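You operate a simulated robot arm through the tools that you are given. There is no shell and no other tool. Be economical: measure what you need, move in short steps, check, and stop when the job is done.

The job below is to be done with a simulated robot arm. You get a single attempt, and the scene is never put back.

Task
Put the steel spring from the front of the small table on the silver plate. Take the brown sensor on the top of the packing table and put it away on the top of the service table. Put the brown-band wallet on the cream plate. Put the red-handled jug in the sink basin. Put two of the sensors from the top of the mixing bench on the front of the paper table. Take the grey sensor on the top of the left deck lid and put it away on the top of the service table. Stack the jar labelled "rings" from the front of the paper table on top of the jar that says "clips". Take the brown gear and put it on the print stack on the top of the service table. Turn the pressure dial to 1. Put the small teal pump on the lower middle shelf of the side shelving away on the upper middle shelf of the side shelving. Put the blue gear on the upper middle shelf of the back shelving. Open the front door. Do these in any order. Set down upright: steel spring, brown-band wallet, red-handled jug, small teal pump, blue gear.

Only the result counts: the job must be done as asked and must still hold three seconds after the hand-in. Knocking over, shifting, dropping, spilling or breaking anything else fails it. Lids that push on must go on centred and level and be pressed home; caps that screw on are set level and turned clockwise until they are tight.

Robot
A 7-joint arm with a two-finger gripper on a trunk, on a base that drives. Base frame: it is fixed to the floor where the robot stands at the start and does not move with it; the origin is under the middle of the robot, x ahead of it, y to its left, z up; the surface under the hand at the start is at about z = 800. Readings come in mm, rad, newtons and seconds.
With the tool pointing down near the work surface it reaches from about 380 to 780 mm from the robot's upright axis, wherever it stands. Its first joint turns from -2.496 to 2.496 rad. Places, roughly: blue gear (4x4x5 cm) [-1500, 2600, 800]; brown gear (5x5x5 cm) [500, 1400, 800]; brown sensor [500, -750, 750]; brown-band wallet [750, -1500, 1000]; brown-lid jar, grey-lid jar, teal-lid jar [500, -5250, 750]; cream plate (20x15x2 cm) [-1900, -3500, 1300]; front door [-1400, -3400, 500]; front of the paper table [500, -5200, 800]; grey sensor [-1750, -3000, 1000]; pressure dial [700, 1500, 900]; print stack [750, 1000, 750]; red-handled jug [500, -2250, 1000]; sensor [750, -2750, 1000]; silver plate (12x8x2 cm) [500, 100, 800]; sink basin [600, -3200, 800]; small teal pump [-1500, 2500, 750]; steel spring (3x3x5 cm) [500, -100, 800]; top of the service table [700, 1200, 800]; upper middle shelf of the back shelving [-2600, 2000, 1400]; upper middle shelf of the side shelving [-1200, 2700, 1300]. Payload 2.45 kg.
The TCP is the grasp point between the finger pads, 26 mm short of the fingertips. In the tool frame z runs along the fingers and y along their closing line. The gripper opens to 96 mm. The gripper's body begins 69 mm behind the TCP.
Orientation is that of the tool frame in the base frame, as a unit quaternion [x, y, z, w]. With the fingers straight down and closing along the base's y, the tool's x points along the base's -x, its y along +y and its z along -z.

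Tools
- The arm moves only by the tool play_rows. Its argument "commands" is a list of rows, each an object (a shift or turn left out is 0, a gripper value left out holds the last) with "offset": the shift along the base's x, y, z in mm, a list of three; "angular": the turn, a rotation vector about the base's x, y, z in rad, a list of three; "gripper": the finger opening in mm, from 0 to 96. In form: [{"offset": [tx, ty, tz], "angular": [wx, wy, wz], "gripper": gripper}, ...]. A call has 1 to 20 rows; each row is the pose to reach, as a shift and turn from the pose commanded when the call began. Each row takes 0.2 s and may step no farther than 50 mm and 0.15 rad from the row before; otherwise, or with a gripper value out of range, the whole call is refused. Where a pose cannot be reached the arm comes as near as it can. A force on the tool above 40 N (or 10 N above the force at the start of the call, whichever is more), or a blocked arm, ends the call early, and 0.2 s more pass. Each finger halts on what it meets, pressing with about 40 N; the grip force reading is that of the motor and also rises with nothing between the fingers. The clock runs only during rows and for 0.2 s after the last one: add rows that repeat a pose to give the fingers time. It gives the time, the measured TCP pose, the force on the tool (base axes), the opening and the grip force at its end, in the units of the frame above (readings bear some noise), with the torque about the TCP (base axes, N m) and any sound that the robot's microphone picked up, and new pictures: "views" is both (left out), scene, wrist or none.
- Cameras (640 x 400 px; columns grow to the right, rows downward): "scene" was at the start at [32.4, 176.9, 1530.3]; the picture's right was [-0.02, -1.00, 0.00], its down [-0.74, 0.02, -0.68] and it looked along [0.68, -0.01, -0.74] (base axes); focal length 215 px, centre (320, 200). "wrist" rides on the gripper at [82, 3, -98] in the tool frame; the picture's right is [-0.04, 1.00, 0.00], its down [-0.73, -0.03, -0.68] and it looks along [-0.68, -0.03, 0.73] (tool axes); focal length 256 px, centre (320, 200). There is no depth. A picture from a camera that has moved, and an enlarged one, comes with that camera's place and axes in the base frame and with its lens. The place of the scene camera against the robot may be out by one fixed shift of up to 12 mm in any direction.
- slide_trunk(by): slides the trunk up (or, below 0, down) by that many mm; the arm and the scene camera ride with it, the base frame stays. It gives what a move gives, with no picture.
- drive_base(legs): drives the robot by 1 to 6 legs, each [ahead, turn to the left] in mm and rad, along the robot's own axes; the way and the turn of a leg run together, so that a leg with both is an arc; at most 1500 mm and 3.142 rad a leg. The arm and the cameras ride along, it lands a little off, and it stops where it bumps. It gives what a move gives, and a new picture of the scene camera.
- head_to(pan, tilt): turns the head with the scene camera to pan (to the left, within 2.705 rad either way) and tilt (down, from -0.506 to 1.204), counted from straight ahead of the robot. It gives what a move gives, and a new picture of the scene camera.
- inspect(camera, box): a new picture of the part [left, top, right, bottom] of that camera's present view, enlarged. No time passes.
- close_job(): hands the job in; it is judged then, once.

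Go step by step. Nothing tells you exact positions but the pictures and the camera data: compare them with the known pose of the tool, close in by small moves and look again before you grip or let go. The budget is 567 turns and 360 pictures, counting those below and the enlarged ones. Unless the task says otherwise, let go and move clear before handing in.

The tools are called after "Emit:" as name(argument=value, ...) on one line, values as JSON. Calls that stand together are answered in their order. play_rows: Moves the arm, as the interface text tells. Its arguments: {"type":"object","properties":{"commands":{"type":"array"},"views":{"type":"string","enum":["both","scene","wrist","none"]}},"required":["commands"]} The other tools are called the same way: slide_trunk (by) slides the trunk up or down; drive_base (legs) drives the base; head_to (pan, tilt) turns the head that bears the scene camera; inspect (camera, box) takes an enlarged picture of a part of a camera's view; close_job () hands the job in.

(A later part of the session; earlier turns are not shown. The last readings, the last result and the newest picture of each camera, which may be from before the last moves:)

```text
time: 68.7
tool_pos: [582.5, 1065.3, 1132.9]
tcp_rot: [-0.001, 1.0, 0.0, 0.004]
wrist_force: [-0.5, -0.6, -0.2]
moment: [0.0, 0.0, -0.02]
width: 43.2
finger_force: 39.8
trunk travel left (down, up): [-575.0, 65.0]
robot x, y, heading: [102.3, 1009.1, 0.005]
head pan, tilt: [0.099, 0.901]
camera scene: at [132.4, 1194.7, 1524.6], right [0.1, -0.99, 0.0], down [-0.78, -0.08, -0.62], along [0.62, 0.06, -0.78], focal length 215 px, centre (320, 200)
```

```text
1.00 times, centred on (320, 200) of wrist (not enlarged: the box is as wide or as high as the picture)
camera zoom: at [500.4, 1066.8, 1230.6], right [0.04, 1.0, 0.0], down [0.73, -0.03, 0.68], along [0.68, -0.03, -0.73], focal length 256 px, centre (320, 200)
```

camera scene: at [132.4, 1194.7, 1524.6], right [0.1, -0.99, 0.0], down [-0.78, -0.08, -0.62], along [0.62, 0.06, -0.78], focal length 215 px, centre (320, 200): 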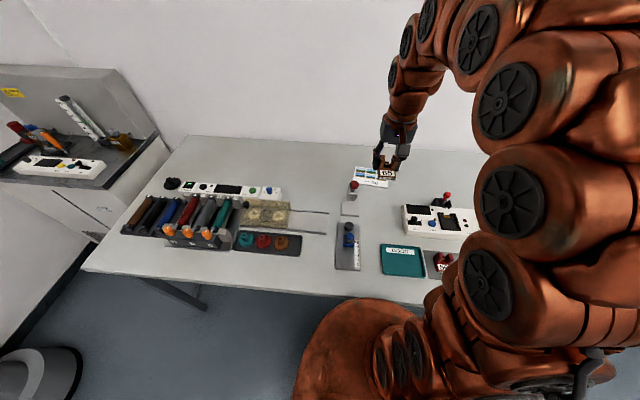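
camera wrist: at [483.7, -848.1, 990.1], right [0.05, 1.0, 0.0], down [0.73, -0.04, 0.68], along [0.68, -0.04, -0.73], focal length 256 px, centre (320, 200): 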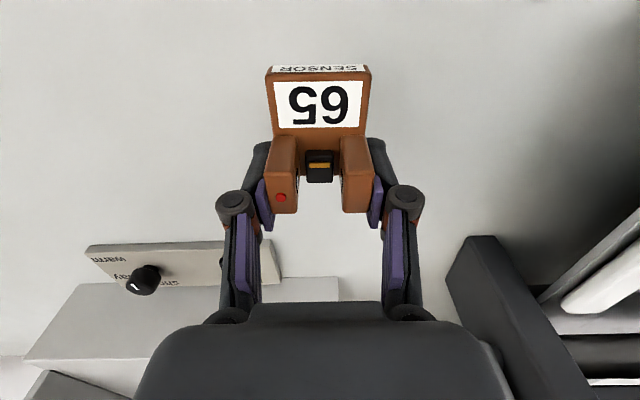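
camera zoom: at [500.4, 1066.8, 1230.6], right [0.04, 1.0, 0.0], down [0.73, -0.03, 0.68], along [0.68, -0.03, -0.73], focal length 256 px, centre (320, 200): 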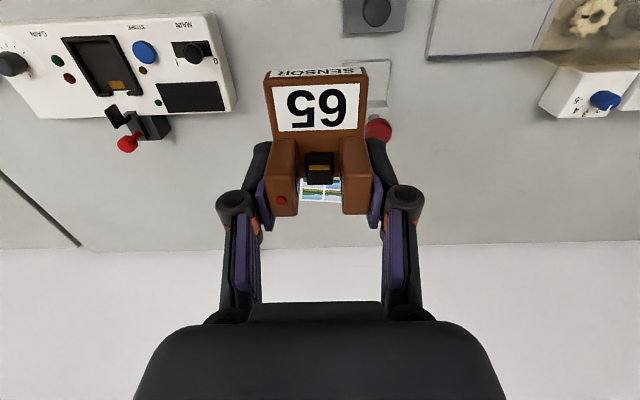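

The gap between panel (y<930) and lever device (y>1095) is free. I'll bring the brown sensor over (700, 1010) and lower.

Emit:
play_rows(commands=[{"offset": [40, -18, 0]}, {"offset": [80, -36, 0]}, {"offset": [118, -54, -20]}, {"offset": [118, -54, -65]}, {"offset": [118, -54, -110]}, {"offset": [118, -54, -155]}, {"offset": [118, -54, -200]}, {"offset": [118, -54, -235]}, {"offset": [118, -54, -255]}, {"offset": [118, -54, -255]}])

```text
time: 70.9
tool_pos: [701.5, 1011.6, 880.4]
tcp_rot: [0.0, 1.0, 0.0, 0.003]
wrist_force: [-0.1, 0.4, -0.3]
moment: [0.01, -0.03, 0.01]
width: 42.9
finger_force: 40.3
trunk travel left (down, up): [-575.0, 65.0]
robot x, y, heading: [103.6, 1006.9, -0.0]
head pan, tilt: [0.099, 0.901]
camera scene: at [132.5, 1194.7, 1524.7], right [0.1, -0.99, 0.0], down [-0.78, -0.08, -0.62], along [0.62, 0.06, -0.78], focal length 215 px, centre (320, 200)
camera wrist: at [620.0, 1013.0, 976.7], right [0.04, 1.0, 0.0], down [0.73, -0.03, 0.68], along [0.68, -0.03, -0.73], focal length 256 px, centre (320, 200)
```

scene: 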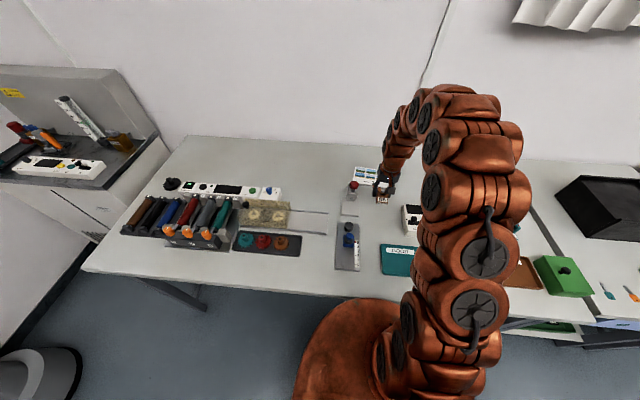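
wrist: 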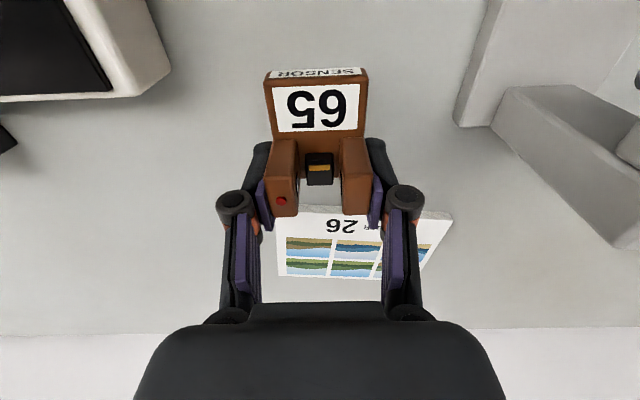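

Clear around. I'll lower in small steps until the table is felt.

Emit:
play_rows(commands=[{"offset": [0, 0, -15]}, {"offset": [0, 0, -25]}, {"offset": [0, 0, -30]}, {"offset": [0, 0, -30]}], views="none")

Emit:
play_rows(commands=[{"offset": [0, 0, -2]}, {"offset": [0, 0, -3]}, {"offset": [0, 0, -3]}], views="none")

Emit:
play_rows(commands=[{"offset": [0, 0, -2]}, {"offset": [0, 0, -3]}, {"offset": [0, 0, -3]}], views="none")

```text
time: 71.9
tool_pos: [702.2, 1009.8, 847.4]
tcp_rot: [0.0, 1.0, 0.0, 0.004]
wrist_force: [0.5, 0.0, -0.3]
moment: [-0.01, -0.01, 0.0]
width: 42.8
finger_force: 40.2
trunk travel left (down, up): [-575.0, 65.0]
robot x, y, heading: [107.1, 1008.2, 0.005]
head pan, tilt: [0.099, 0.901]
```

```text
time: 72.7
tool_pos: [701.6, 1010.3, 844.9]
tcp_rot: [-0.001, 1.0, 0.001, 0.005]
wrist_force: [-0.9, -2.0, 9.8]
moment: [-0.03, 0.14, 0.01]
width: 43.0
finger_force: 40.1
trunk travel left (down, up): [-575.0, 65.0]
robot x, y, heading: [100.7, 1008.6, 0.001]
head pan, tilt: [0.099, 0.901]
```

```text
time: 73.3
tool_pos: [701.0, 1010.2, 844.8]
tcp_rot: [-0.001, 1.0, 0.0, 0.007]
wrist_force: [-8.8, -0.2, 24.7]
moment: [0.05, 0.51, -0.01]
width: 43.2
finger_force: 39.9
trunk travel left (down, up): [-575.0, 65.0]
robot x, y, heading: [103.7, 1007.9, 0.009]
head pan, tilt: [0.099, 0.901]
stopped in row 3: the force on the tool passed its limit at 42 N (the readings are from after the stop); the commanded pose is now the measured one
```

Touchdown at z≈845. I'll relieve, open and rise.

Emit:
play_rows(commands=[{"offset": [0, 0, 1]}, {"offset": [0, 0, 1], "gripper": 55}, {"offset": [0, 0, 1], "gripper": 64}, {"offset": [0, 0, 1], "gripper": 64}, {"offset": [0, 0, 30]}, {"offset": [0, 0, 70]}, {"offset": [0, 0, 115]}, {"offset": [0, 0, 160]}, {"offset": [0, 0, 160]}], views="both")

```text
time: 75.3
tool_pos: [704.9, 1013.7, 1007.2]
tcp_rot: [0.0, 1.0, 0.001, 0.006]
wrist_force: [-0.2, 0.1, 0.2]
moment: [0.05, -0.01, 0.02]
width: 64.2
finger_force: 0.0
trunk travel left (down, up): [-575.0, 65.0]
robot x, y, heading: [106.3, 1006.4, -0.001]
head pan, tilt: [0.099, 0.901]
camera scene: at [132.4, 1194.7, 1524.6], right [0.1, -0.99, 0.0], down [-0.78, -0.08, -0.62], along [0.62, 0.06, -0.78], focal length 215 px, centre (320, 200)
camera wrist: at [621.2, 1016.8, 1103.9], right [0.04, 1.0, 0.0], down [0.73, -0.03, 0.69], along [0.69, -0.03, -0.73], focal length 256 px, centre (320, 200)
```

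scene: 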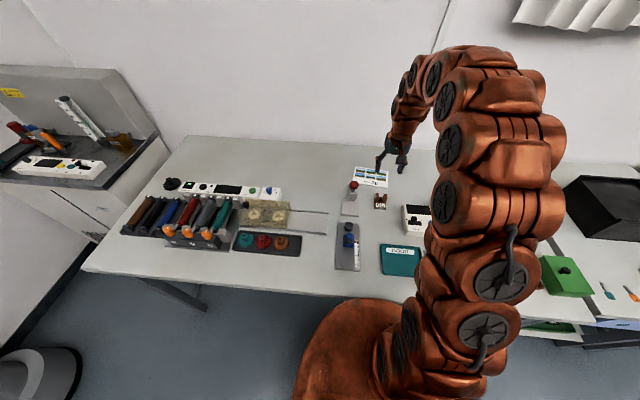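
wrist: 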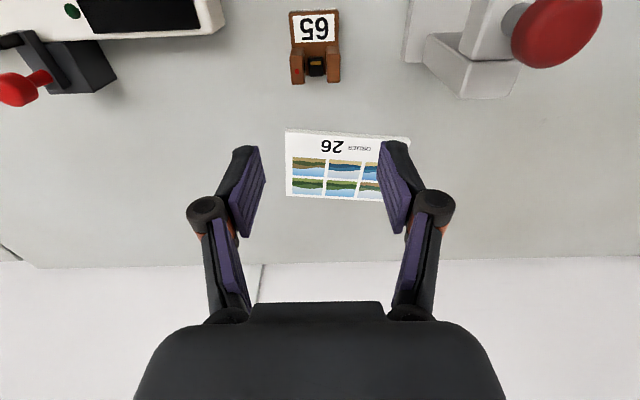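

Brown sensor stands on the service table; the print stack is centred near (837, 1047). Next the brown gear in the tray near (479, 1363); I'll carry the hand there turned 90° to close along x, away from the red gear.

Emit:
play_rows(commands=[{"offset": [-15, 25, 30], "angular": [0, 0, 0.13]}, {"offset": [-35, 55, 45], "angular": [0, 0, 0.27]}, {"offset": [-55, 85, 45], "angular": [0, 0, 0.41]}, {"offset": [-75, 116, 45], "angular": [0, 0, 0.55]}, {"offset": [-95, 147, 45], "angular": [0, 0, 0.69]}, {"offset": [-115, 178, 45], "angular": [0, 0, 0.83]}, {"offset": [-135, 209, 45], "angular": [0, 0, 0.97]}, {"offset": [-155, 240, 45], "angular": [0, 0, 1.11]}, {"offset": [-175, 271, 45], "angular": [0, 0, 1.25]}, {"offset": [-195, 302, 45], "angular": [0, 0, 1.39]}, {"offset": [-215, 330, 30], "angular": [0, 0, 1.5]}, {"offset": [-226, 350, 0], "angular": [0, 0, 1.571]}, {"offset": [-226, 350, -20], "angular": [0, 0, 1.571]}, {"offset": [-226, 350, -20], "angular": [0, 0, 1.571]}])

```text
time: 78.3
tool_pos: [477.6, 1363.1, 985.9]
tcp_rot: [0.707, -0.707, -0.004, -0.003]
wrist_force: [-0.2, 0.8, -0.8]
moment: [-0.01, 0.02, -0.02]
width: 64.2
finger_force: 0.0
trunk travel left (down, up): [-575.0, 65.0]
robot x, y, heading: [102.9, 1007.4, 0.006]
head pan, tilt: [0.099, 0.901]
camera scene: at [132.3, 1194.9, 1524.6], right [0.1, -0.99, 0.0], down [-0.78, -0.08, -0.62], along [0.62, 0.06, -0.78], focal length 215 px, centre (320, 200)
camera wrist: at [474.3, 1278.9, 1082.2], right [-1.0, 0.04, 0.0], down [0.03, 0.73, 0.69], along [0.03, 0.69, -0.73], focal length 256 px, centre (320, 200)
```

scene: 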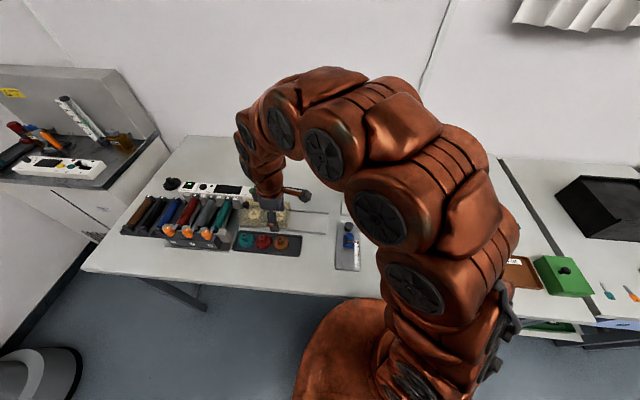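
wrist: 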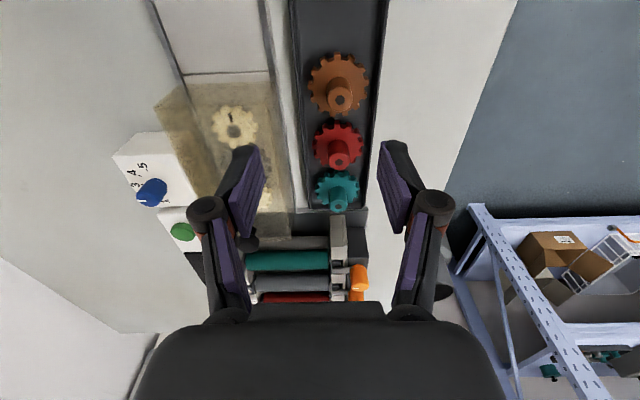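

The brown gear hub is at about (460, 1371). The blue knob with numbers 2–5 at (687, 1477) is the pressure dial. Enlarging the gear and dial.

Emit:
inspect(camera="wrist", box=[280, 30, 400, 220])

Emit:
inspect(camera="wrist", box=[90, 120, 210, 220])

```text
2.11 times, centred on (340, 125) of wrist
camera zoom: at [474.3, 1278.9, 1082.2], right [-1.0, 0.04, 0.0], down [0.03, 0.73, 0.69], along [0.03, 0.69, -0.73], focal length 539 px, centre (278, 358)
```

zoom: 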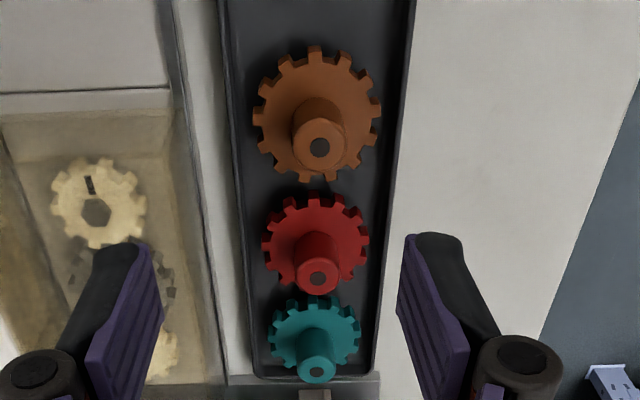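

```text
4.00 times, centred on (150, 170) of wrist
camera zoom: at [474.3, 1278.9, 1082.2], right [-1.0, 0.04, 0.0], down [0.03, 0.73, 0.69], along [0.03, 0.69, -0.73], focal length 1024 px, centre (1000, 320)
```

zoom: 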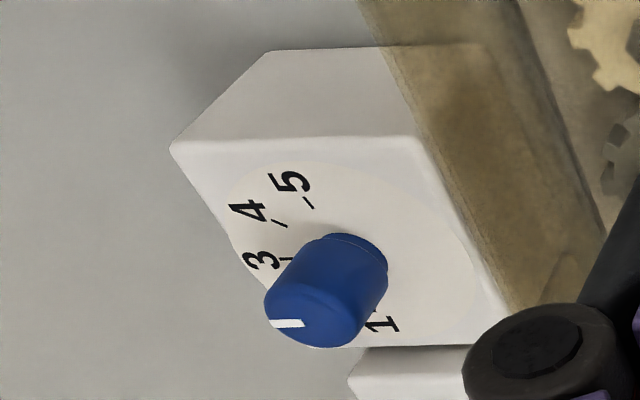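

I'll grip the hub (top z≈850). First align and descend to 900, then check.

Emit:
play_rows(commands=[{"offset": [-10, 5, -30], "gripper": 60}, {"offset": [-17, 9, -60]}, {"offset": [-17, 9, -90]}, {"offset": [-17, 9, -90]}], views="wrist")

Emit:
inspect(camera="wrist", box=[220, 80, 420, 230])

```text
time: 79.3
tool_pos: [461.6, 1370.1, 894.7]
tcp_rot: [0.708, -0.706, -0.004, -0.003]
wrist_force: [0.3, -1.1, -0.2]
moment: [0.0, 0.01, -0.01]
width: 60.1
finger_force: 0.0
trunk travel left (down, up): [-575.0, 65.0]
robot x, y, heading: [102.6, 1007.1, 0.004]
head pan, tilt: [0.099, 0.901]
camera wrist: at [457.5, 1286.2, 992.4], right [-1.0, 0.04, 0.0], down [0.03, 0.73, 0.69], along [0.03, 0.69, -0.73], focal length 256 px, centre (320, 200)
```

wrist: 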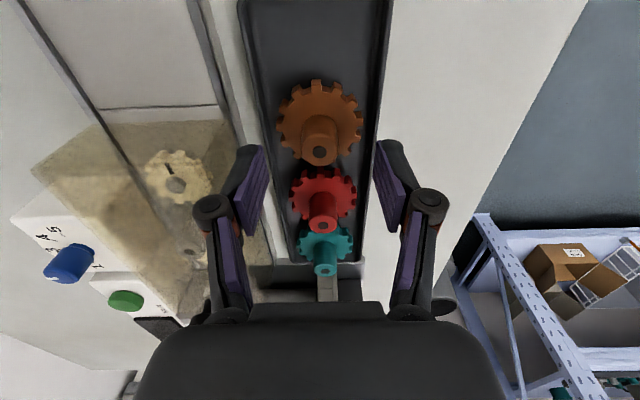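

```text
2.67 times, centred on (320, 155) of wrist
camera zoom: at [457.5, 1286.2, 992.4], right [-1.0, 0.04, 0.0], down [0.03, 0.73, 0.69], along [0.03, 0.69, -0.73], focal length 683 px, centre (320, 320)
```

zoom: 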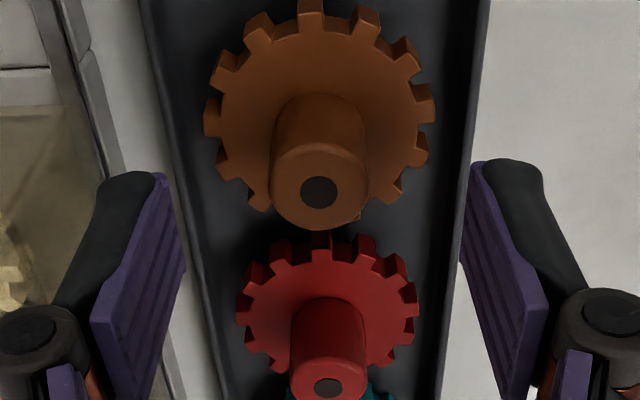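

Combining both views, the gear is at (461, 1363), wheel top z≈838, hub top ≈870. I'll grip the hub at z≈868.

Emit:
play_rows(commands=[{"offset": [0, -7, 0], "gripper": 44}, {"offset": [0, -7, -10]}, {"offset": [0, -7, -20]}, {"offset": [0, -7, -26]}, {"offset": [0, -7, -26]}], views="wrist")

Emit:
inspect(camera="wrist", box=[220, 80, 420, 230])

```text
time: 80.5
tool_pos: [460.9, 1362.6, 867.8]
tcp_rot: [0.707, -0.707, -0.003, -0.003]
wrist_force: [0.4, -1.5, -1.3]
moment: [0.02, 0.04, 0.0]
width: 44.2
finger_force: 0.0
trunk travel left (down, up): [-575.0, 65.0]
robot x, y, heading: [103.2, 1009.4, 0.0]
head pan, tilt: [0.099, 0.901]
camera wrist: at [457.6, 1278.7, 965.2], right [-1.0, 0.04, 0.0], down [0.03, 0.73, 0.69], along [0.03, 0.69, -0.73], focal length 256 px, centre (320, 200)
```

wrist: 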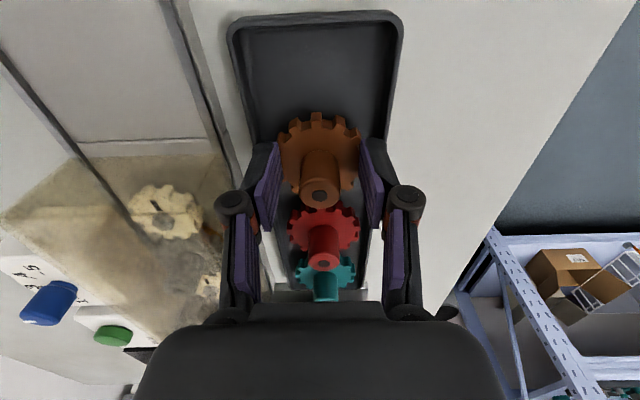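

```text
2.67 times, centred on (320, 155) of wrist
camera zoom: at [457.6, 1278.7, 965.2], right [-1.0, 0.04, 0.0], down [0.03, 0.73, 0.69], along [0.03, 0.69, -0.73], focal length 683 px, centre (320, 320)
```

zoom: 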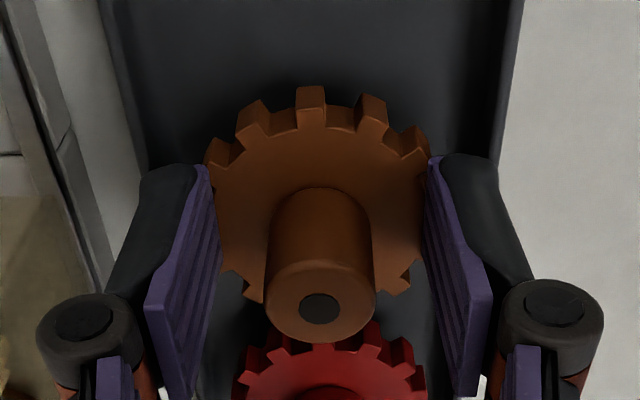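

Alignment is good: tips just above the wheel, pads level with the hub. Closing.

Emit:
play_rows(commands=[{"offset": [0, 0, 1], "gripper": 30}, {"offset": [0, 0, 1], "gripper": 15}, {"offset": [0, 0, 1], "gripper": 15}, {"offset": [0, 0, 1], "gripper": 15}], views="none")

Emit:
play_rows(commands=[{"offset": [0, 0, 20]}, {"offset": [0, 0, 60]}, {"offset": [0, 0, 100]}, {"offset": [0, 0, 140]}], views="wrist")

```text
time: 81.5
tool_pos: [460.4, 1363.6, 869.3]
tcp_rot: [0.708, -0.707, -0.004, -0.004]
wrist_force: [0.2, 0.5, 0.9]
moment: [0.02, -0.01, 0.03]
width: 20.6
finger_force: 40.0
trunk travel left (down, up): [-575.0, 65.0]
robot x, y, heading: [104.9, 1008.6, 0.002]
head pan, tilt: [0.099, 0.901]
```

```text
time: 82.5
tool_pos: [456.9, 1364.9, 1008.7]
tcp_rot: [0.709, -0.706, -0.004, -0.002]
wrist_force: [0.0, 1.0, -0.4]
moment: [0.0, 0.06, 0.01]
width: 20.1
finger_force: 40.4
trunk travel left (down, up): [-575.0, 65.0]
robot x, y, heading: [104.8, 1012.1, -0.001]
head pan, tilt: [0.099, 0.901]
camera wrist: at [453.7, 1281.1, 1106.6], right [-1.0, 0.04, 0.0], down [0.03, 0.73, 0.69], along [0.02, 0.68, -0.73], focal length 256 px, centre (320, 200)
```

wrist: 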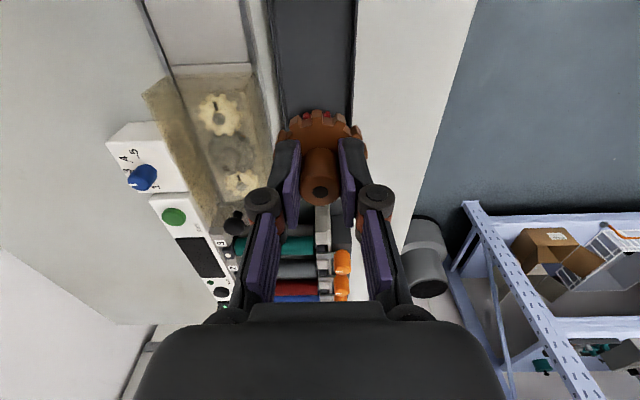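

Gear lifted. I'll carry it back toward the print stack, turning back by 90°.

Emit:
play_rows(commands=[{"offset": [5, -10, 40]}, {"offset": [35, -38, 50], "angular": [0, 0, -0.14]}, {"offset": [66, -66, 50], "angular": [0, 0, -0.28]}, {"offset": [97, -94, 50], "angular": [0, 0, -0.42]}, {"offset": [128, -122, 50], "angular": [0, 0, -0.56]}, {"offset": [159, -150, 50], "angular": [0, 0, -0.7]}, {"offset": [190, -178, 50], "angular": [0, 0, -0.84]}, {"offset": [221, -206, 50], "angular": [0, 0, -0.98]}, {"offset": [252, -234, 50], "angular": [0, 0, -1.12]}, {"offset": [283, -262, 50], "angular": [0, 0, -1.26]}, {"offset": [314, -290, 50], "angular": [0, 0, -1.4]}, {"offset": [340, -316, 50], "angular": [0, 0, -1.53]}, {"offset": [370, -318, 40], "angular": [0, 0, -1.571]}, {"offset": [380, -318, 0], "angular": [0, 0, -1.571]}, {"offset": [380, -318, -40], "angular": [0, 0, -1.571]}, {"offset": [380, -318, -40], "angular": [0, 0, -1.571]}])

```text
time: 85.9
tool_pos: [842.2, 1043.3, 968.9]
tcp_rot: [-0.001, 1.0, 0.0, 0.005]
wrist_force: [0.0, 0.2, -0.1]
moment: [-0.06, -0.02, 0.0]
width: 20.4
finger_force: 40.1
trunk travel left (down, up): [-575.0, 65.0]
robot x, y, heading: [106.8, 1008.2, 0.01]
head pan, tilt: [0.099, 0.901]
camera scene: at [132.6, 1194.7, 1524.7], right [0.1, -0.99, 0.0], down [-0.78, -0.08, -0.62], along [0.62, 0.06, -0.78], focal length 215 px, centre (320, 200)
camera wrist: at [759.6, 1045.6, 1065.9], right [0.04, 1.0, 0.0], down [0.73, -0.03, 0.69], along [0.69, -0.03, -0.73], focal length 256 px, centre (320, 200)
```

scene: 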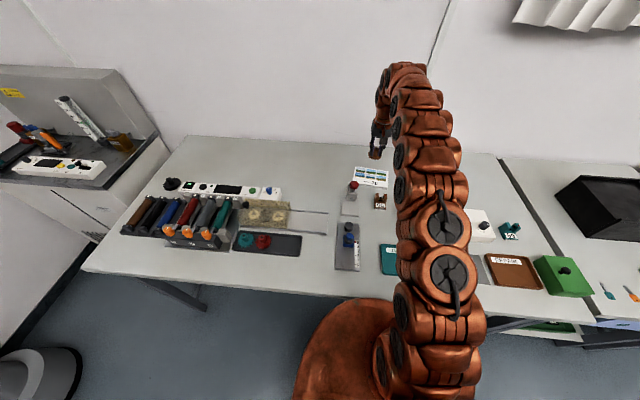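
wrist: 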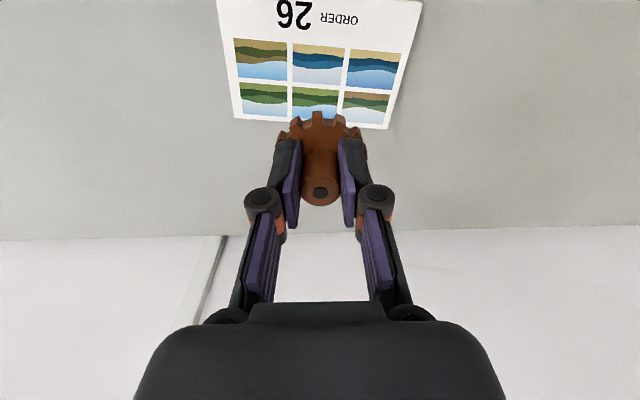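

The stack's centre shows near (832, 1037). I'll shift and lower to 885.

Emit:
play_rows(commands=[{"offset": [-10, -6, -30]}, {"offset": [-10, -6, -60]}, {"offset": [-10, -6, -80]}, {"offset": [-10, -6, -80]}], views="wrist")

```text
time: 86.9
tool_pos: [829.6, 1037.5, 888.3]
tcp_rot: [-0.001, 1.0, 0.0, 0.006]
wrist_force: [-0.4, 0.0, -1.2]
moment: [-0.01, -0.03, -0.04]
width: 20.7
finger_force: 39.8
trunk travel left (down, up): [-575.0, 65.0]
robot x, y, heading: [101.9, 1009.1, 0.009]
head pan, tilt: [0.099, 0.901]
camera wrist: at [748.1, 1039.2, 984.3], right [0.04, 1.0, 0.0], down [0.73, -0.03, 0.69], along [0.69, -0.03, -0.73], focal length 256 px, centre (320, 200)
```

wrist: 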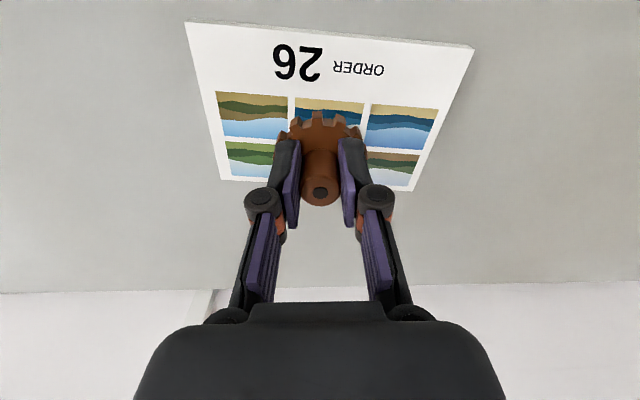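

Centred over the stack. Lowering in small steps.

Emit:
play_rows(commands=[{"offset": [3, 0, -4]}, {"offset": [3, 0, -8]}, {"offset": [3, 0, -8]}], views="none")

Emit:
play_rows(commands=[{"offset": [0, 0, -2]}, {"offset": [0, 0, -3]}, {"offset": [0, 0, -3]}], views="none")

Emit:
play_rows(commands=[{"offset": [0, 0, -2]}, {"offset": [0, 0, -2]}], views="none")

```text
time: 87.7
tool_pos: [833.5, 1037.0, 878.7]
tcp_rot: [-0.001, 1.0, -0.001, 0.006]
wrist_force: [-0.8, -0.2, -0.9]
moment: [-0.03, 0.01, 0.01]
width: 20.4
finger_force: 40.1
trunk travel left (down, up): [-575.0, 65.0]
robot x, y, heading: [106.4, 1010.8, 0.002]
head pan, tilt: [0.099, 0.901]
```

```text
time: 88.5
tool_pos: [833.3, 1037.5, 876.5]
tcp_rot: [-0.001, 1.0, 0.0, 0.005]
wrist_force: [-0.3, 0.3, 0.4]
moment: [0.01, -0.03, -0.01]
width: 20.5
finger_force: 39.9
trunk travel left (down, up): [-575.0, 65.0]
robot x, y, heading: [107.5, 1010.4, 0.007]
head pan, tilt: [0.099, 0.901]
```

```text
time: 89.1
tool_pos: [832.5, 1036.6, 874.8]
tcp_rot: [-0.001, 1.0, 0.001, 0.005]
wrist_force: [1.2, 0.3, 0.2]
moment: [0.03, 0.0, 0.01]
width: 20.4
finger_force: 40.1
trunk travel left (down, up): [-575.0, 65.0]
robot x, y, heading: [107.0, 1004.3, 0.002]
head pan, tilt: [0.099, 0.901]
```

Emit:
play_rows(commands=[{"offset": [0, 0, -2]}, {"offset": [0, 0, -3]}, {"offset": [0, 0, -3]}], views="none")

Emit:
play_rows(commands=[{"offset": [0, 0, -2]}, {"offset": [0, 0, -2]}], views="none")

Emit:
play_rows(commands=[{"offset": [0, 0, -2]}, {"offset": [0, 0, -2]}], views="wrist")

```text
time: 89.9
tool_pos: [833.2, 1037.3, 874.7]
tcp_rot: [-0.001, 1.0, 0.0, 0.009]
wrist_force: [3.3, -3.6, 27.5]
moment: [-0.18, -0.28, -0.02]
width: 20.5
finger_force: 40.1
trunk travel left (down, up): [-575.0, 65.0]
robot x, y, heading: [105.6, 1011.7, 0.003]
head pan, tilt: [0.099, 0.901]
```

```text
time: 90.4
tool_pos: [833.2, 1037.3, 875.1]
tcp_rot: [-0.001, 1.0, 0.0, 0.009]
wrist_force: [-5.2, 0.6, 22.1]
moment: [-0.02, 0.09, 0.01]
width: 20.4
finger_force: 40.5
trunk travel left (down, up): [-575.0, 65.0]
robot x, y, heading: [105.6, 1009.4, -0.001]
head pan, tilt: [0.099, 0.901]
stopped in row 2: the force on the tool passed its limit at 42 N (the readings are from after the stop); the commanded pose is now the measured one
```

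```text
time: 91.0
tool_pos: [834.4, 1038.7, 874.8]
tcp_rot: [-0.001, 1.0, 0.001, 0.013]
wrist_force: [-5.5, 0.8, 21.1]
moment: [-0.02, 0.08, -0.02]
width: 20.1
finger_force: 39.6
trunk travel left (down, up): [-575.0, 65.0]
robot x, y, heading: [106.3, 1007.1, 0.002]
head pan, tilt: [0.099, 0.901]
stopped in row 2: the force on the tool passed its limit at 41 N (the readings are from after the stop); the commanded pose is now the measured one
camera wrist: at [750.3, 1040.5, 970.5], right [0.04, 1.0, 0.0], down [0.72, -0.03, 0.7], along [0.7, -0.03, -0.72], focal length 256 px, centre (320, 200)
```

wrist: 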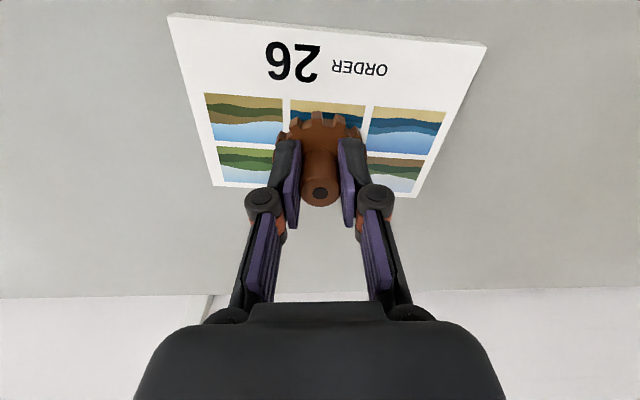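

Contact at 875; I'll ease up, level the small tilt, release and rise.

Emit:
play_rows(commands=[{"offset": [0, 0, 1], "angular": [0, 0.018, 0]}, {"offset": [0, 0, 1], "angular": [0, 0.018, 0]}, {"offset": [0, 0, 1], "angular": [0, 0.018, 0], "gripper": 34}, {"offset": [0, 0, 1], "angular": [0, 0.018, 0], "gripper": 40}, {"offset": [0, 0, 1], "angular": [0, 0.018, 0]}, {"offset": [0, 0, 30], "angular": [0, 0.018, 0]}, {"offset": [0, 0, 70], "angular": [0, 0.018, 0]}, {"offset": [0, 0, 110], "angular": [0, 0.018, 0]}], views="wrist")

```text
time: 92.8
tool_pos: [835.2, 1037.2, 982.5]
tcp_rot: [-0.001, 1.0, 0.0, -0.001]
wrist_force: [0.9, 1.1, -0.8]
moment: [0.01, -0.01, 0.02]
width: 40.0
finger_force: 0.1
trunk travel left (down, up): [-575.0, 65.0]
robot x, y, heading: [105.2, 1006.6, 0.0]
head pan, tilt: [0.099, 0.901]
camera wrist: at [752.8, 1038.7, 1080.2], right [0.04, 1.0, 0.0], down [0.73, -0.03, 0.68], along [0.68, -0.03, -0.73], focal length 256 px, centre (320, 200)
```

wrist: 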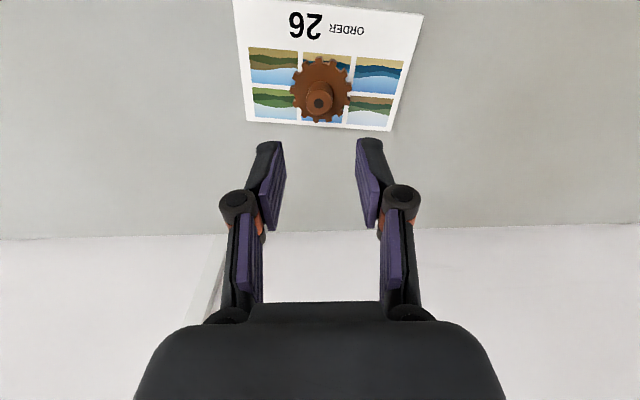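

Gear is on the print stack. Next the pressure dial; I'll bring the hand above it for a look.

Emit:
play_rows(commands=[{"offset": [-10, 10, 40]}, {"offset": [-25, 45, 70]}, {"offset": [-40, 90, 70]}, {"offset": [-55, 135, 70]}, {"offset": [-70, 180, 70]}, {"offset": [-85, 225, 70]}, {"offset": [-100, 270, 70]}, {"offset": [-115, 315, 70]}, {"offset": [-130, 360, 70]}, {"offset": [-145, 400, 70]}, {"offset": [-150, 430, 70]}, {"offset": [-150, 430, 40]}, {"offset": [-150, 430, 40]}])

```text
time: 95.6
tool_pos: [686.8, 1469.8, 1022.5]
tcp_rot: [-0.001, 1.0, 0.001, 0.001]
wrist_force: [0.2, -0.3, -0.4]
moment: [-0.01, 0.0, -0.02]
width: 40.1
finger_force: 0.0
out of reach, approached as far as the arm can: row 11
trunk travel left (down, up): [-575.0, 65.0]
robot x, y, heading: [105.8, 1011.6, -0.0]
head pan, tilt: [0.099, 0.901]
camera scene: at [132.5, 1195.0, 1524.6], right [0.1, -0.99, 0.0], down [-0.78, -0.08, -0.62], along [0.62, 0.06, -0.78], focal length 215 px, centre (320, 200)
camera wrist: at [604.7, 1471.6, 1119.9], right [0.04, 1.0, 0.0], down [0.73, -0.03, 0.68], along [0.68, -0.03, -0.73], focal length 256 px, centre (320, 200)
```

scene: 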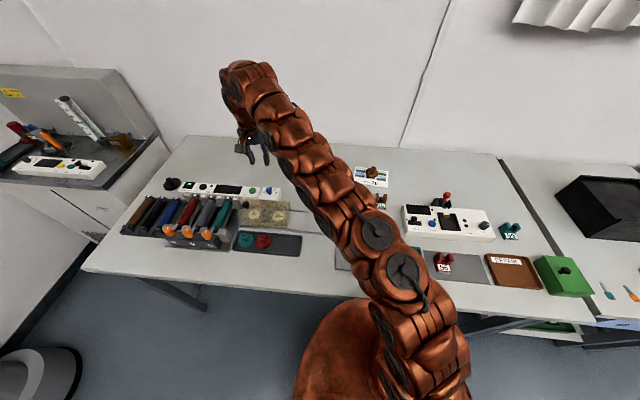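
wrist: 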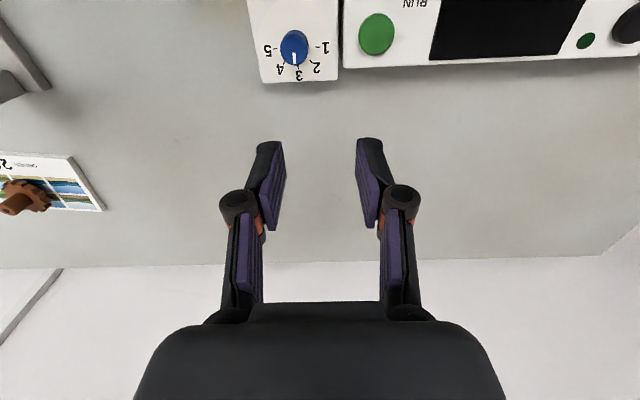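

The dial reads 3 with 1 toward +y, so it must turn +90° (counter-clockwise from above). Knob at about (657, 1449). I'll hover closer.

Emit:
play_rows(commands=[{"offset": [-15, -10, -30]}, {"offset": [-30, -21, -60]}, {"offset": [-30, -21, -85]}, {"offset": [-30, -21, -85]}], views="wrist")

Emit:
inspect(camera="wrist", box=[240, 60, 400, 180])

```text
time: 96.6
tool_pos: [657.3, 1447.5, 939.2]
tcp_rot: [-0.001, 1.0, -0.001, 0.001]
wrist_force: [0.3, 0.6, 0.0]
moment: [0.0, -0.02, -0.05]
width: 39.8
finger_force: 0.0
trunk travel left (down, up): [-575.0, 65.0]
robot x, y, heading: [108.4, 1009.6, -0.001]
head pan, tilt: [0.099, 0.901]
camera wrist: at [574.2, 1449.3, 1036.0], right [0.04, 1.0, 0.0], down [0.73, -0.03, 0.68], along [0.68, -0.03, -0.73], focal length 256 px, centre (320, 200)
```

wrist: 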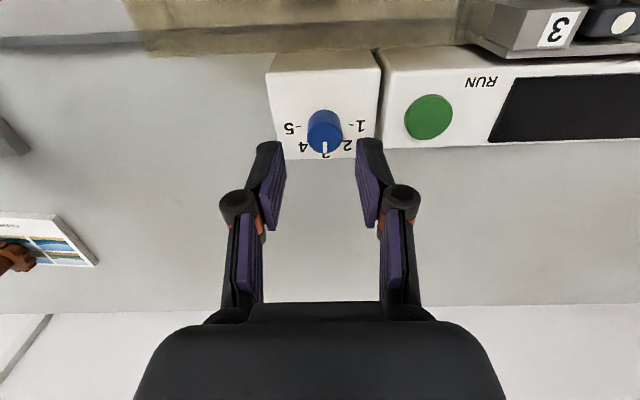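

```text
3.33 times, centred on (320, 120) of wrist
camera zoom: at [574.2, 1449.3, 1036.0], right [0.04, 1.0, 0.0], down [0.73, -0.03, 0.68], along [0.68, -0.03, -0.73], focal length 853 px, centre (320, 467)
```

zoom: 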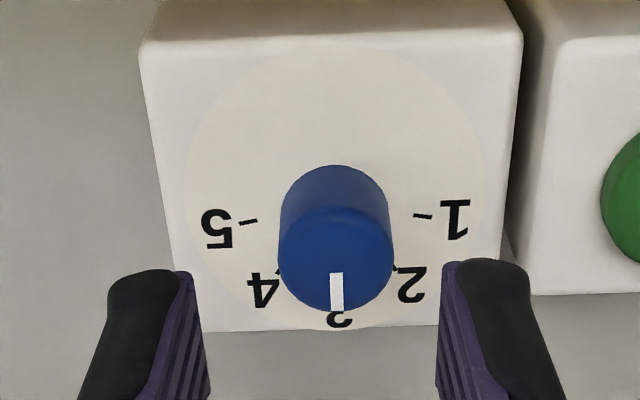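

Knob: centre (653, 1449), top z≈895, base ≈880. I'll descend with tips at ≈883.

Emit:
play_rows(commands=[{"offset": [-4, 1, -10]}, {"offset": [-4, 1, -20]}, {"offset": [-4, 1, -29]}, {"offset": [-4, 1, -29]}], views="none")

Emit:
inspect(camera="wrist", box=[240, 80, 400, 200])

```text
time: 97.6
tool_pos: [652.7, 1449.2, 907.3]
tcp_rot: [-0.001, 1.0, 0.0, 0.001]
wrist_force: [0.3, 0.0, -0.9]
moment: [-0.07, 0.02, 0.0]
width: 40.1
finger_force: 0.0
trunk travel left (down, up): [-575.0, 65.0]
robot x, y, heading: [104.0, 1009.5, 0.001]
head pan, tilt: [0.099, 0.901]
```

```text
3.33 times, centred on (320, 140) of wrist
camera zoom: at [570.4, 1450.2, 1005.6], right [0.04, 1.0, 0.0], down [0.73, -0.03, 0.68], along [0.68, -0.03, -0.73], focal length 853 px, centre (320, 400)
```

zoom: 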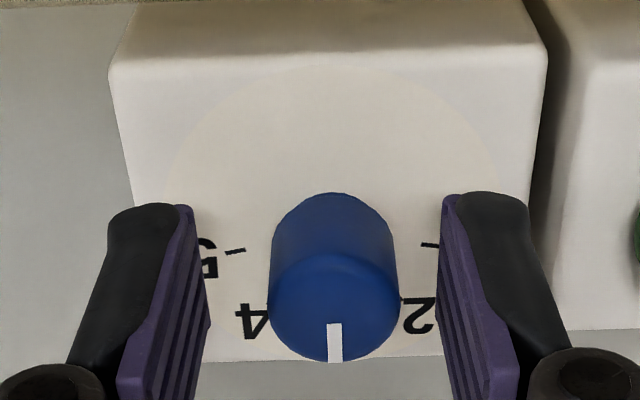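

Well aligned; shift 1.5 mm in y, close on the knob, and turn +90°.

Emit:
play_rows(commands=[{"offset": [0, 1.5, 0], "gripper": 30}, {"offset": [0, 1.5, 0], "gripper": 15}, {"offset": [0, 1.5, 0]}, {"offset": [0, 1.5, 0]}], views="none")

Emit:
play_rows(commands=[{"angular": [0, 0, 0.13]}, {"angular": [0, 0, 0.26]}, {"angular": [0, 0, 0.39]}, {"angular": [0, 0, 0.52]}, {"angular": [0, 0, 0.65]}, {"angular": [0, 0, 0.78]}, {"angular": [0, 0, 0.91]}, {"angular": [0, 0, 1.04]}, {"angular": [0, 0, 1.17]}, {"angular": [0, 0, 1.3]}, {"angular": [0, 0, 1.43]}, {"angular": [0, 0, 1.571]}, {"angular": [0, 0, 1.571]}], views="wrist")

```text
time: 98.6
tool_pos: [652.6, 1450.5, 907.5]
tcp_rot: [-0.002, 1.0, 0.0, 0.002]
wrist_force: [0.0, 1.5, -0.6]
moment: [0.01, 0.14, -0.02]
width: 21.2
finger_force: 44.7
trunk travel left (down, up): [-575.0, 65.0]
robot x, y, heading: [105.6, 1009.6, -0.005]
head pan, tilt: [0.099, 0.901]
```

```text
time: 101.4
tool_pos: [654.8, 1448.5, 909.9]
tcp_rot: [0.707, -0.707, 0.0, -0.002]
wrist_force: [36.6, -14.2, -1.2]
moment: [-0.45, -0.97, -0.4]
width: 21.2
finger_force: 45.2
trunk travel left (down, up): [-575.0, 65.0]
robot x, y, heading: [103.5, 1007.8, 0.004]
head pan, tilt: [0.099, 0.901]
camera wrist: at [651.0, 1365.8, 1006.2], right [-1.0, 0.04, 0.0], down [0.02, 0.73, 0.68], along [0.03, 0.68, -0.73], focal length 256 px, centre (320, 200)
```

wrist: 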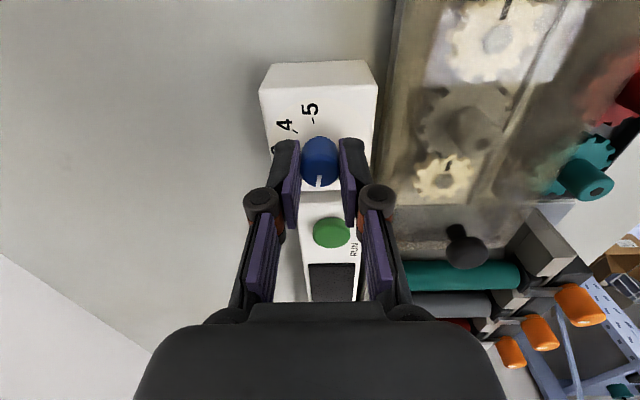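

The knob followed to point +y. I'll open, rise, and check the reading.

Emit:
play_rows(commands=[{"gripper": 30}, {"gripper": 40}, {"gripper": 40}, {"offset": [0, 0, 30]}, {"offset": [0, -10, 70]}, {"offset": [0, -10, 70]}], views="none")

Emit:
inspect(camera="wrist", box=[220, 30, 420, 180])

```text
time: 102.8
tool_pos: [649.9, 1438.8, 978.4]
tcp_rot: [0.708, -0.706, -0.002, -0.002]
wrist_force: [-0.3, -0.7, 0.7]
moment: [0.02, 0.0, -0.01]
width: 40.2
finger_force: 0.1
trunk travel left (down, up): [-575.0, 65.0]
robot x, y, heading: [102.5, 1010.5, -0.004]
head pan, tilt: [0.099, 0.901]
```

```text
2.67 times, centred on (320, 105) of wrist
camera zoom: at [647.4, 1355.4, 1075.9], right [-1.0, 0.04, 0.0], down [0.03, 0.73, 0.68], along [0.03, 0.68, -0.73], focal length 683 px, centre (320, 453)
```

zoom: 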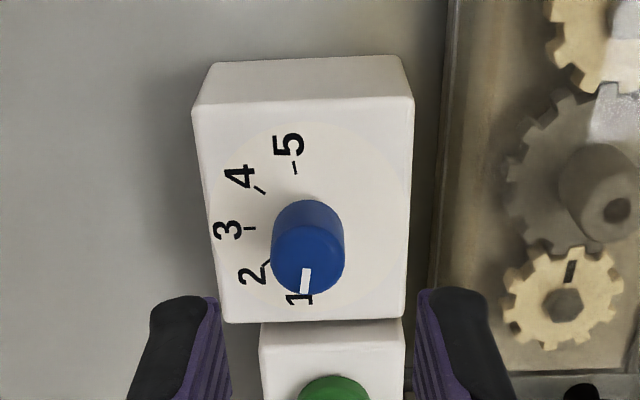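

The dial now reads 1. I'll rise, bring the hand back in front of the robot with yaw 0, then drive toward the shelving.

Emit:
play_rows(commands=[{"offset": [0, -20, 40], "gripper": 60}, {"offset": [-8, -55, 70], "angular": [0, 0, -0.12]}, {"offset": [-16, -95, 85], "angular": [0, 0, -0.26]}, {"offset": [-24, -135, 100], "angular": [0, 0, -0.4]}, {"offset": [-32, -175, 115], "angular": [0, 0, -0.54]}, {"offset": [-40, -215, 130], "angular": [0, 0, -0.68]}, {"offset": [-48, -255, 145], "angular": [0, 0, -0.82]}, {"offset": [-56, -295, 150], "angular": [0, 0, -0.96]}, {"offset": [-64, -335, 150], "angular": [0, 0, -1.1]}, {"offset": [-72, -375, 150], "angular": [0, 0, -1.24]}, {"offset": [-80, -410, 150], "angular": [0, 0, -1.38]}, {"offset": [-90, -429, 150], "angular": [0, 0, -1.52]}, {"offset": [-90, -429, 150], "angular": [0, 0, -1.571]}], views="none")

Emit:
drive_base(legs=[[-300, 0], [0, 1.571], [500, 0]])

Emit:
head_to(pan=0.6, tilt=0.4)

```text
time: 105.6
tool_pos: [561.9, 1011.3, 1127.2]
tcp_rot: [0.0, 1.0, 0.0, 0.002]
wrist_force: [-0.3, 0.1, 0.1]
moment: [-0.01, -0.01, 0.01]
width: 59.9
finger_force: 0.0
trunk travel left (down, up): [-575.0, 65.0]
robot x, y, heading: [106.7, 1009.1, -0.001]
head pan, tilt: [0.099, 0.901]
```

```text
time: 114.1
tool_pos: [-256.2, 1948.1, 1127.8]
tcp_rot: [0.729, -0.685, -0.002, -0.001]
wrist_force: [-0.1, -0.3, 0.1]
moment: [0.0, -0.01, -0.02]
width: 60.0
finger_force: 0.0
trunk travel left (down, up): [-575.0, 65.0]
robot x, y, heading: [-224.3, 1491.1, 1.632]
head pan, tilt: [0.099, 0.901]
camera scene: at [-411.9, 1501.4, 1524.7], right [0.99, 0.16, 0.0], down [0.13, -0.77, -0.62], along [-0.1, 0.61, -0.78], focal length 215 px, centre (320, 200)
```

scene: 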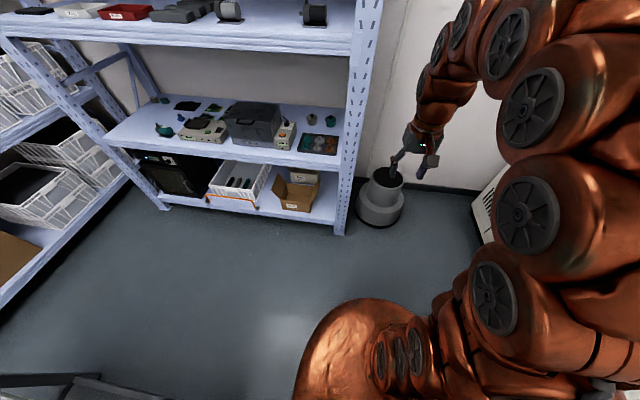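

```text
time: 115.0
tool_pos: [-257.0, 1949.1, 1126.6]
tcp_rot: [0.729, -0.685, -0.001, -0.001]
wrist_force: [0.4, -0.5, -0.6]
moment: [0.0, -0.01, -0.01]
width: 60.2
finger_force: 0.1
trunk travel left (down, up): [-575.0, 65.0]
robot x, y, heading: [-222.8, 1490.8, 1.636]
head pan, tilt: [0.6, 0.4]
camera scene: at [-456.7, 1500.0, 1567.6], right [0.79, 0.62, 0.0], down [0.24, -0.31, -0.92], along [-0.57, 0.73, -0.39], focal length 215 px, centre (320, 200)
```

scene: 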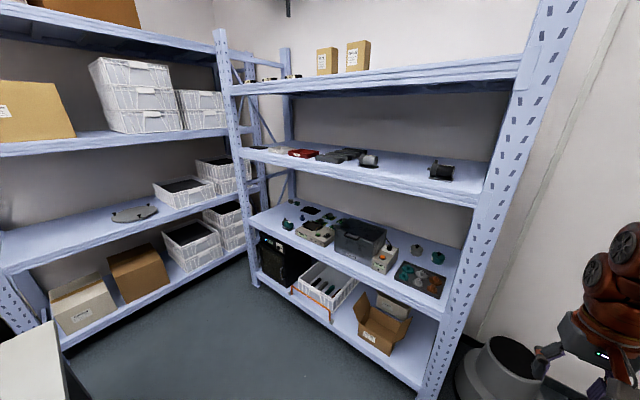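

I see the side shelving with small items on the lower middle shelf. Enlarging.

Emit:
inspect(camera="scene", box=[230, 120, 480, 300])

Emit:
inspect(camera="scene", box=[260, 190, 360, 260])

```text
2.22 times, centred on (355, 210) of scene
camera zoom: at [-456.7, 1500.0, 1567.6], right [0.79, 0.62, 0.0], down [0.24, -0.31, -0.92], along [-0.57, 0.73, -0.39], focal length 478 px, centre (242, 178)
```

zoom: 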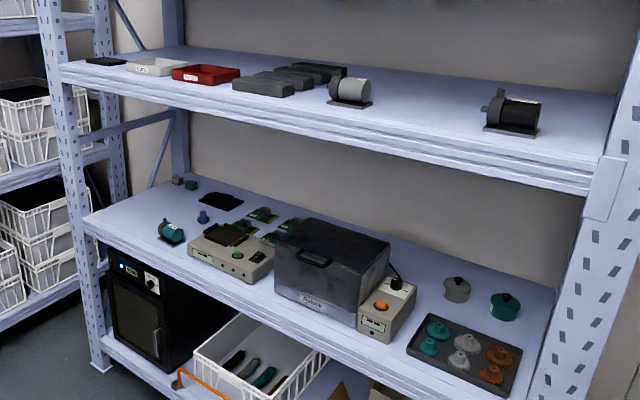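

```text
5.71 times, centred on (310, 225) of scene
camera zoom: at [-456.7, 1500.0, 1567.6], right [0.79, 0.62, 0.0], down [0.24, -0.31, -0.92], along [-0.57, 0.73, -0.39], focal length 1230 px, centre (377, 57)
```

zoom: 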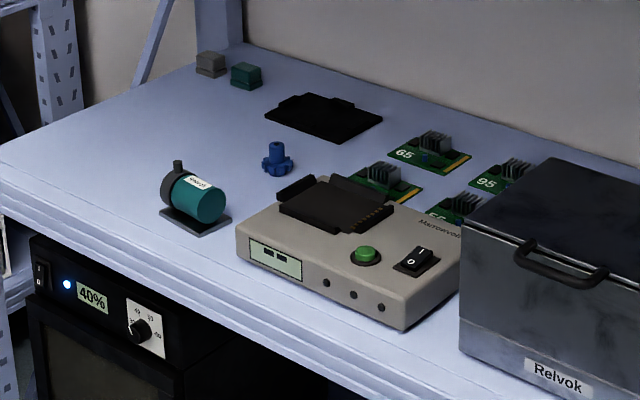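

The teal pump is near (-1540, 2490) and the blue gear behind it near (-1518, 2630), shelf z≈745 with the next shelf at ≈1280. I'll drive to stand in front at about (-1500, 1780) facing +y.

Emit:
drive_base(legs=[[0, -0.062], [290, 0], [0, 1.571], [1270, 0], [0, -1.571]])

Emit:
head_to(pan=0.0, tilt=0.6)

```text
time: 131.2
tool_pos: [-1526.7, 2210.0, 1127.7]
tcp_rot: [0.718, -0.696, -0.002, -0.001]
wrist_force: [0.5, 0.0, -0.4]
moment: [0.0, -0.01, 0.01]
width: 60.1
finger_force: 0.2
trunk travel left (down, up): [-575.0, 65.0]
robot x, y, heading: [-1512.6, 1749.7, 1.603]
head pan, tilt: [0.6, 0.4]
camera scene: at [-1742.5, 1769.0, 1567.7], right [0.81, 0.59, 0.0], down [0.23, -0.31, -0.92], along [-0.54, 0.74, -0.39], focal length 215 px, centre (320, 200)
```

scene: 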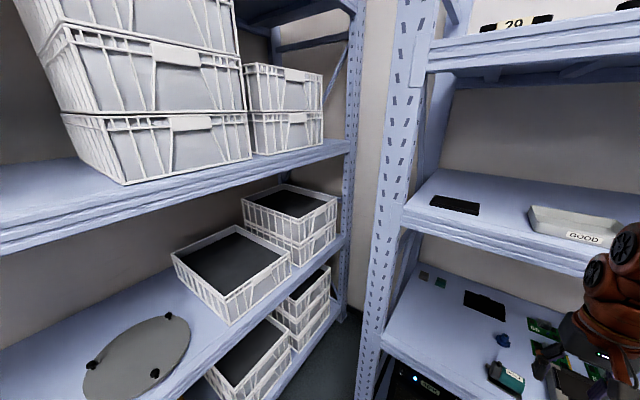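

```text
time: 132.2
tool_pos: [-1526.8, 2210.0, 1127.0]
tcp_rot: [0.719, -0.695, -0.001, -0.002]
wrist_force: [0.4, -0.6, 0.1]
moment: [-0.01, 0.01, 0.0]
width: 60.1
finger_force: 0.0
trunk travel left (down, up): [-575.0, 65.0]
robot x, y, heading: [-1509.9, 1754.8, 1.602]
head pan, tilt: [0.0, 0.6]
camera scene: at [-1690.7, 1782.6, 1549.5], right [1.0, 0.03, 0.0], down [0.02, -0.56, -0.83], along [-0.03, 0.82, -0.56], focal length 215 px, centre (320, 200)
```

scene: 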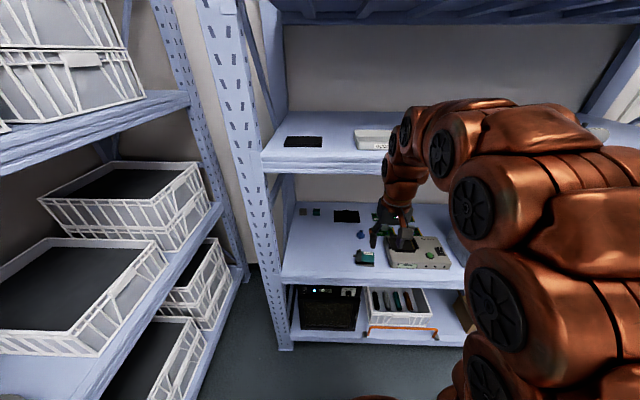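

I'm in front of the shelf. Enlarging the pump and gear.

Emit:
inspect(camera="scene", box=[280, 190, 460, 280])

Emit:
inspect(camera="wrist", box=[0, 0, 640, 400])

```text
3.56 times, centred on (370, 235) of scene
camera zoom: at [-1690.7, 1782.6, 1549.5], right [1.0, 0.03, 0.0], down [0.02, -0.56, -0.83], along [-0.03, 0.82, -0.56], focal length 766 px, centre (142, 76)
```

zoom: 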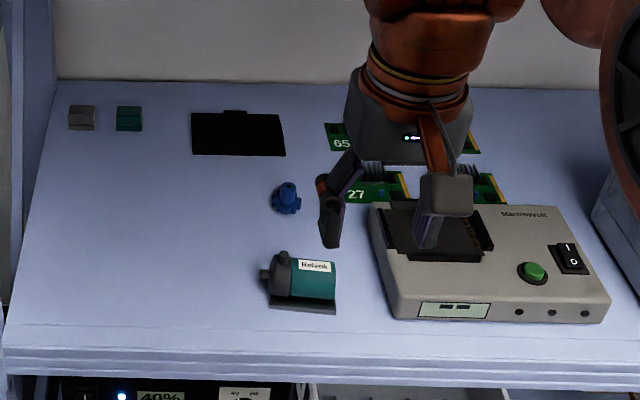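

```text
1.00 times, centred on (320, 200) of wrist (not enlarged: the box is as wide or as high as the picture)
camera zoom: at [-1528.3, 2127.5, 1225.0], right [-1.0, 0.01, 0.0], down [0.01, 0.73, 0.68], along [0.01, 0.68, -0.73], focal length 256 px, centre (320, 200)
```

zoom: 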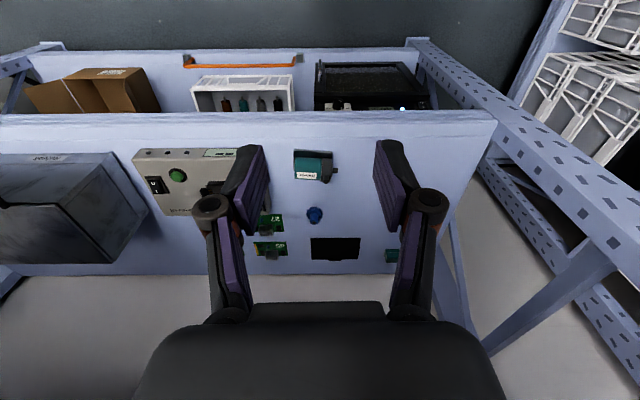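

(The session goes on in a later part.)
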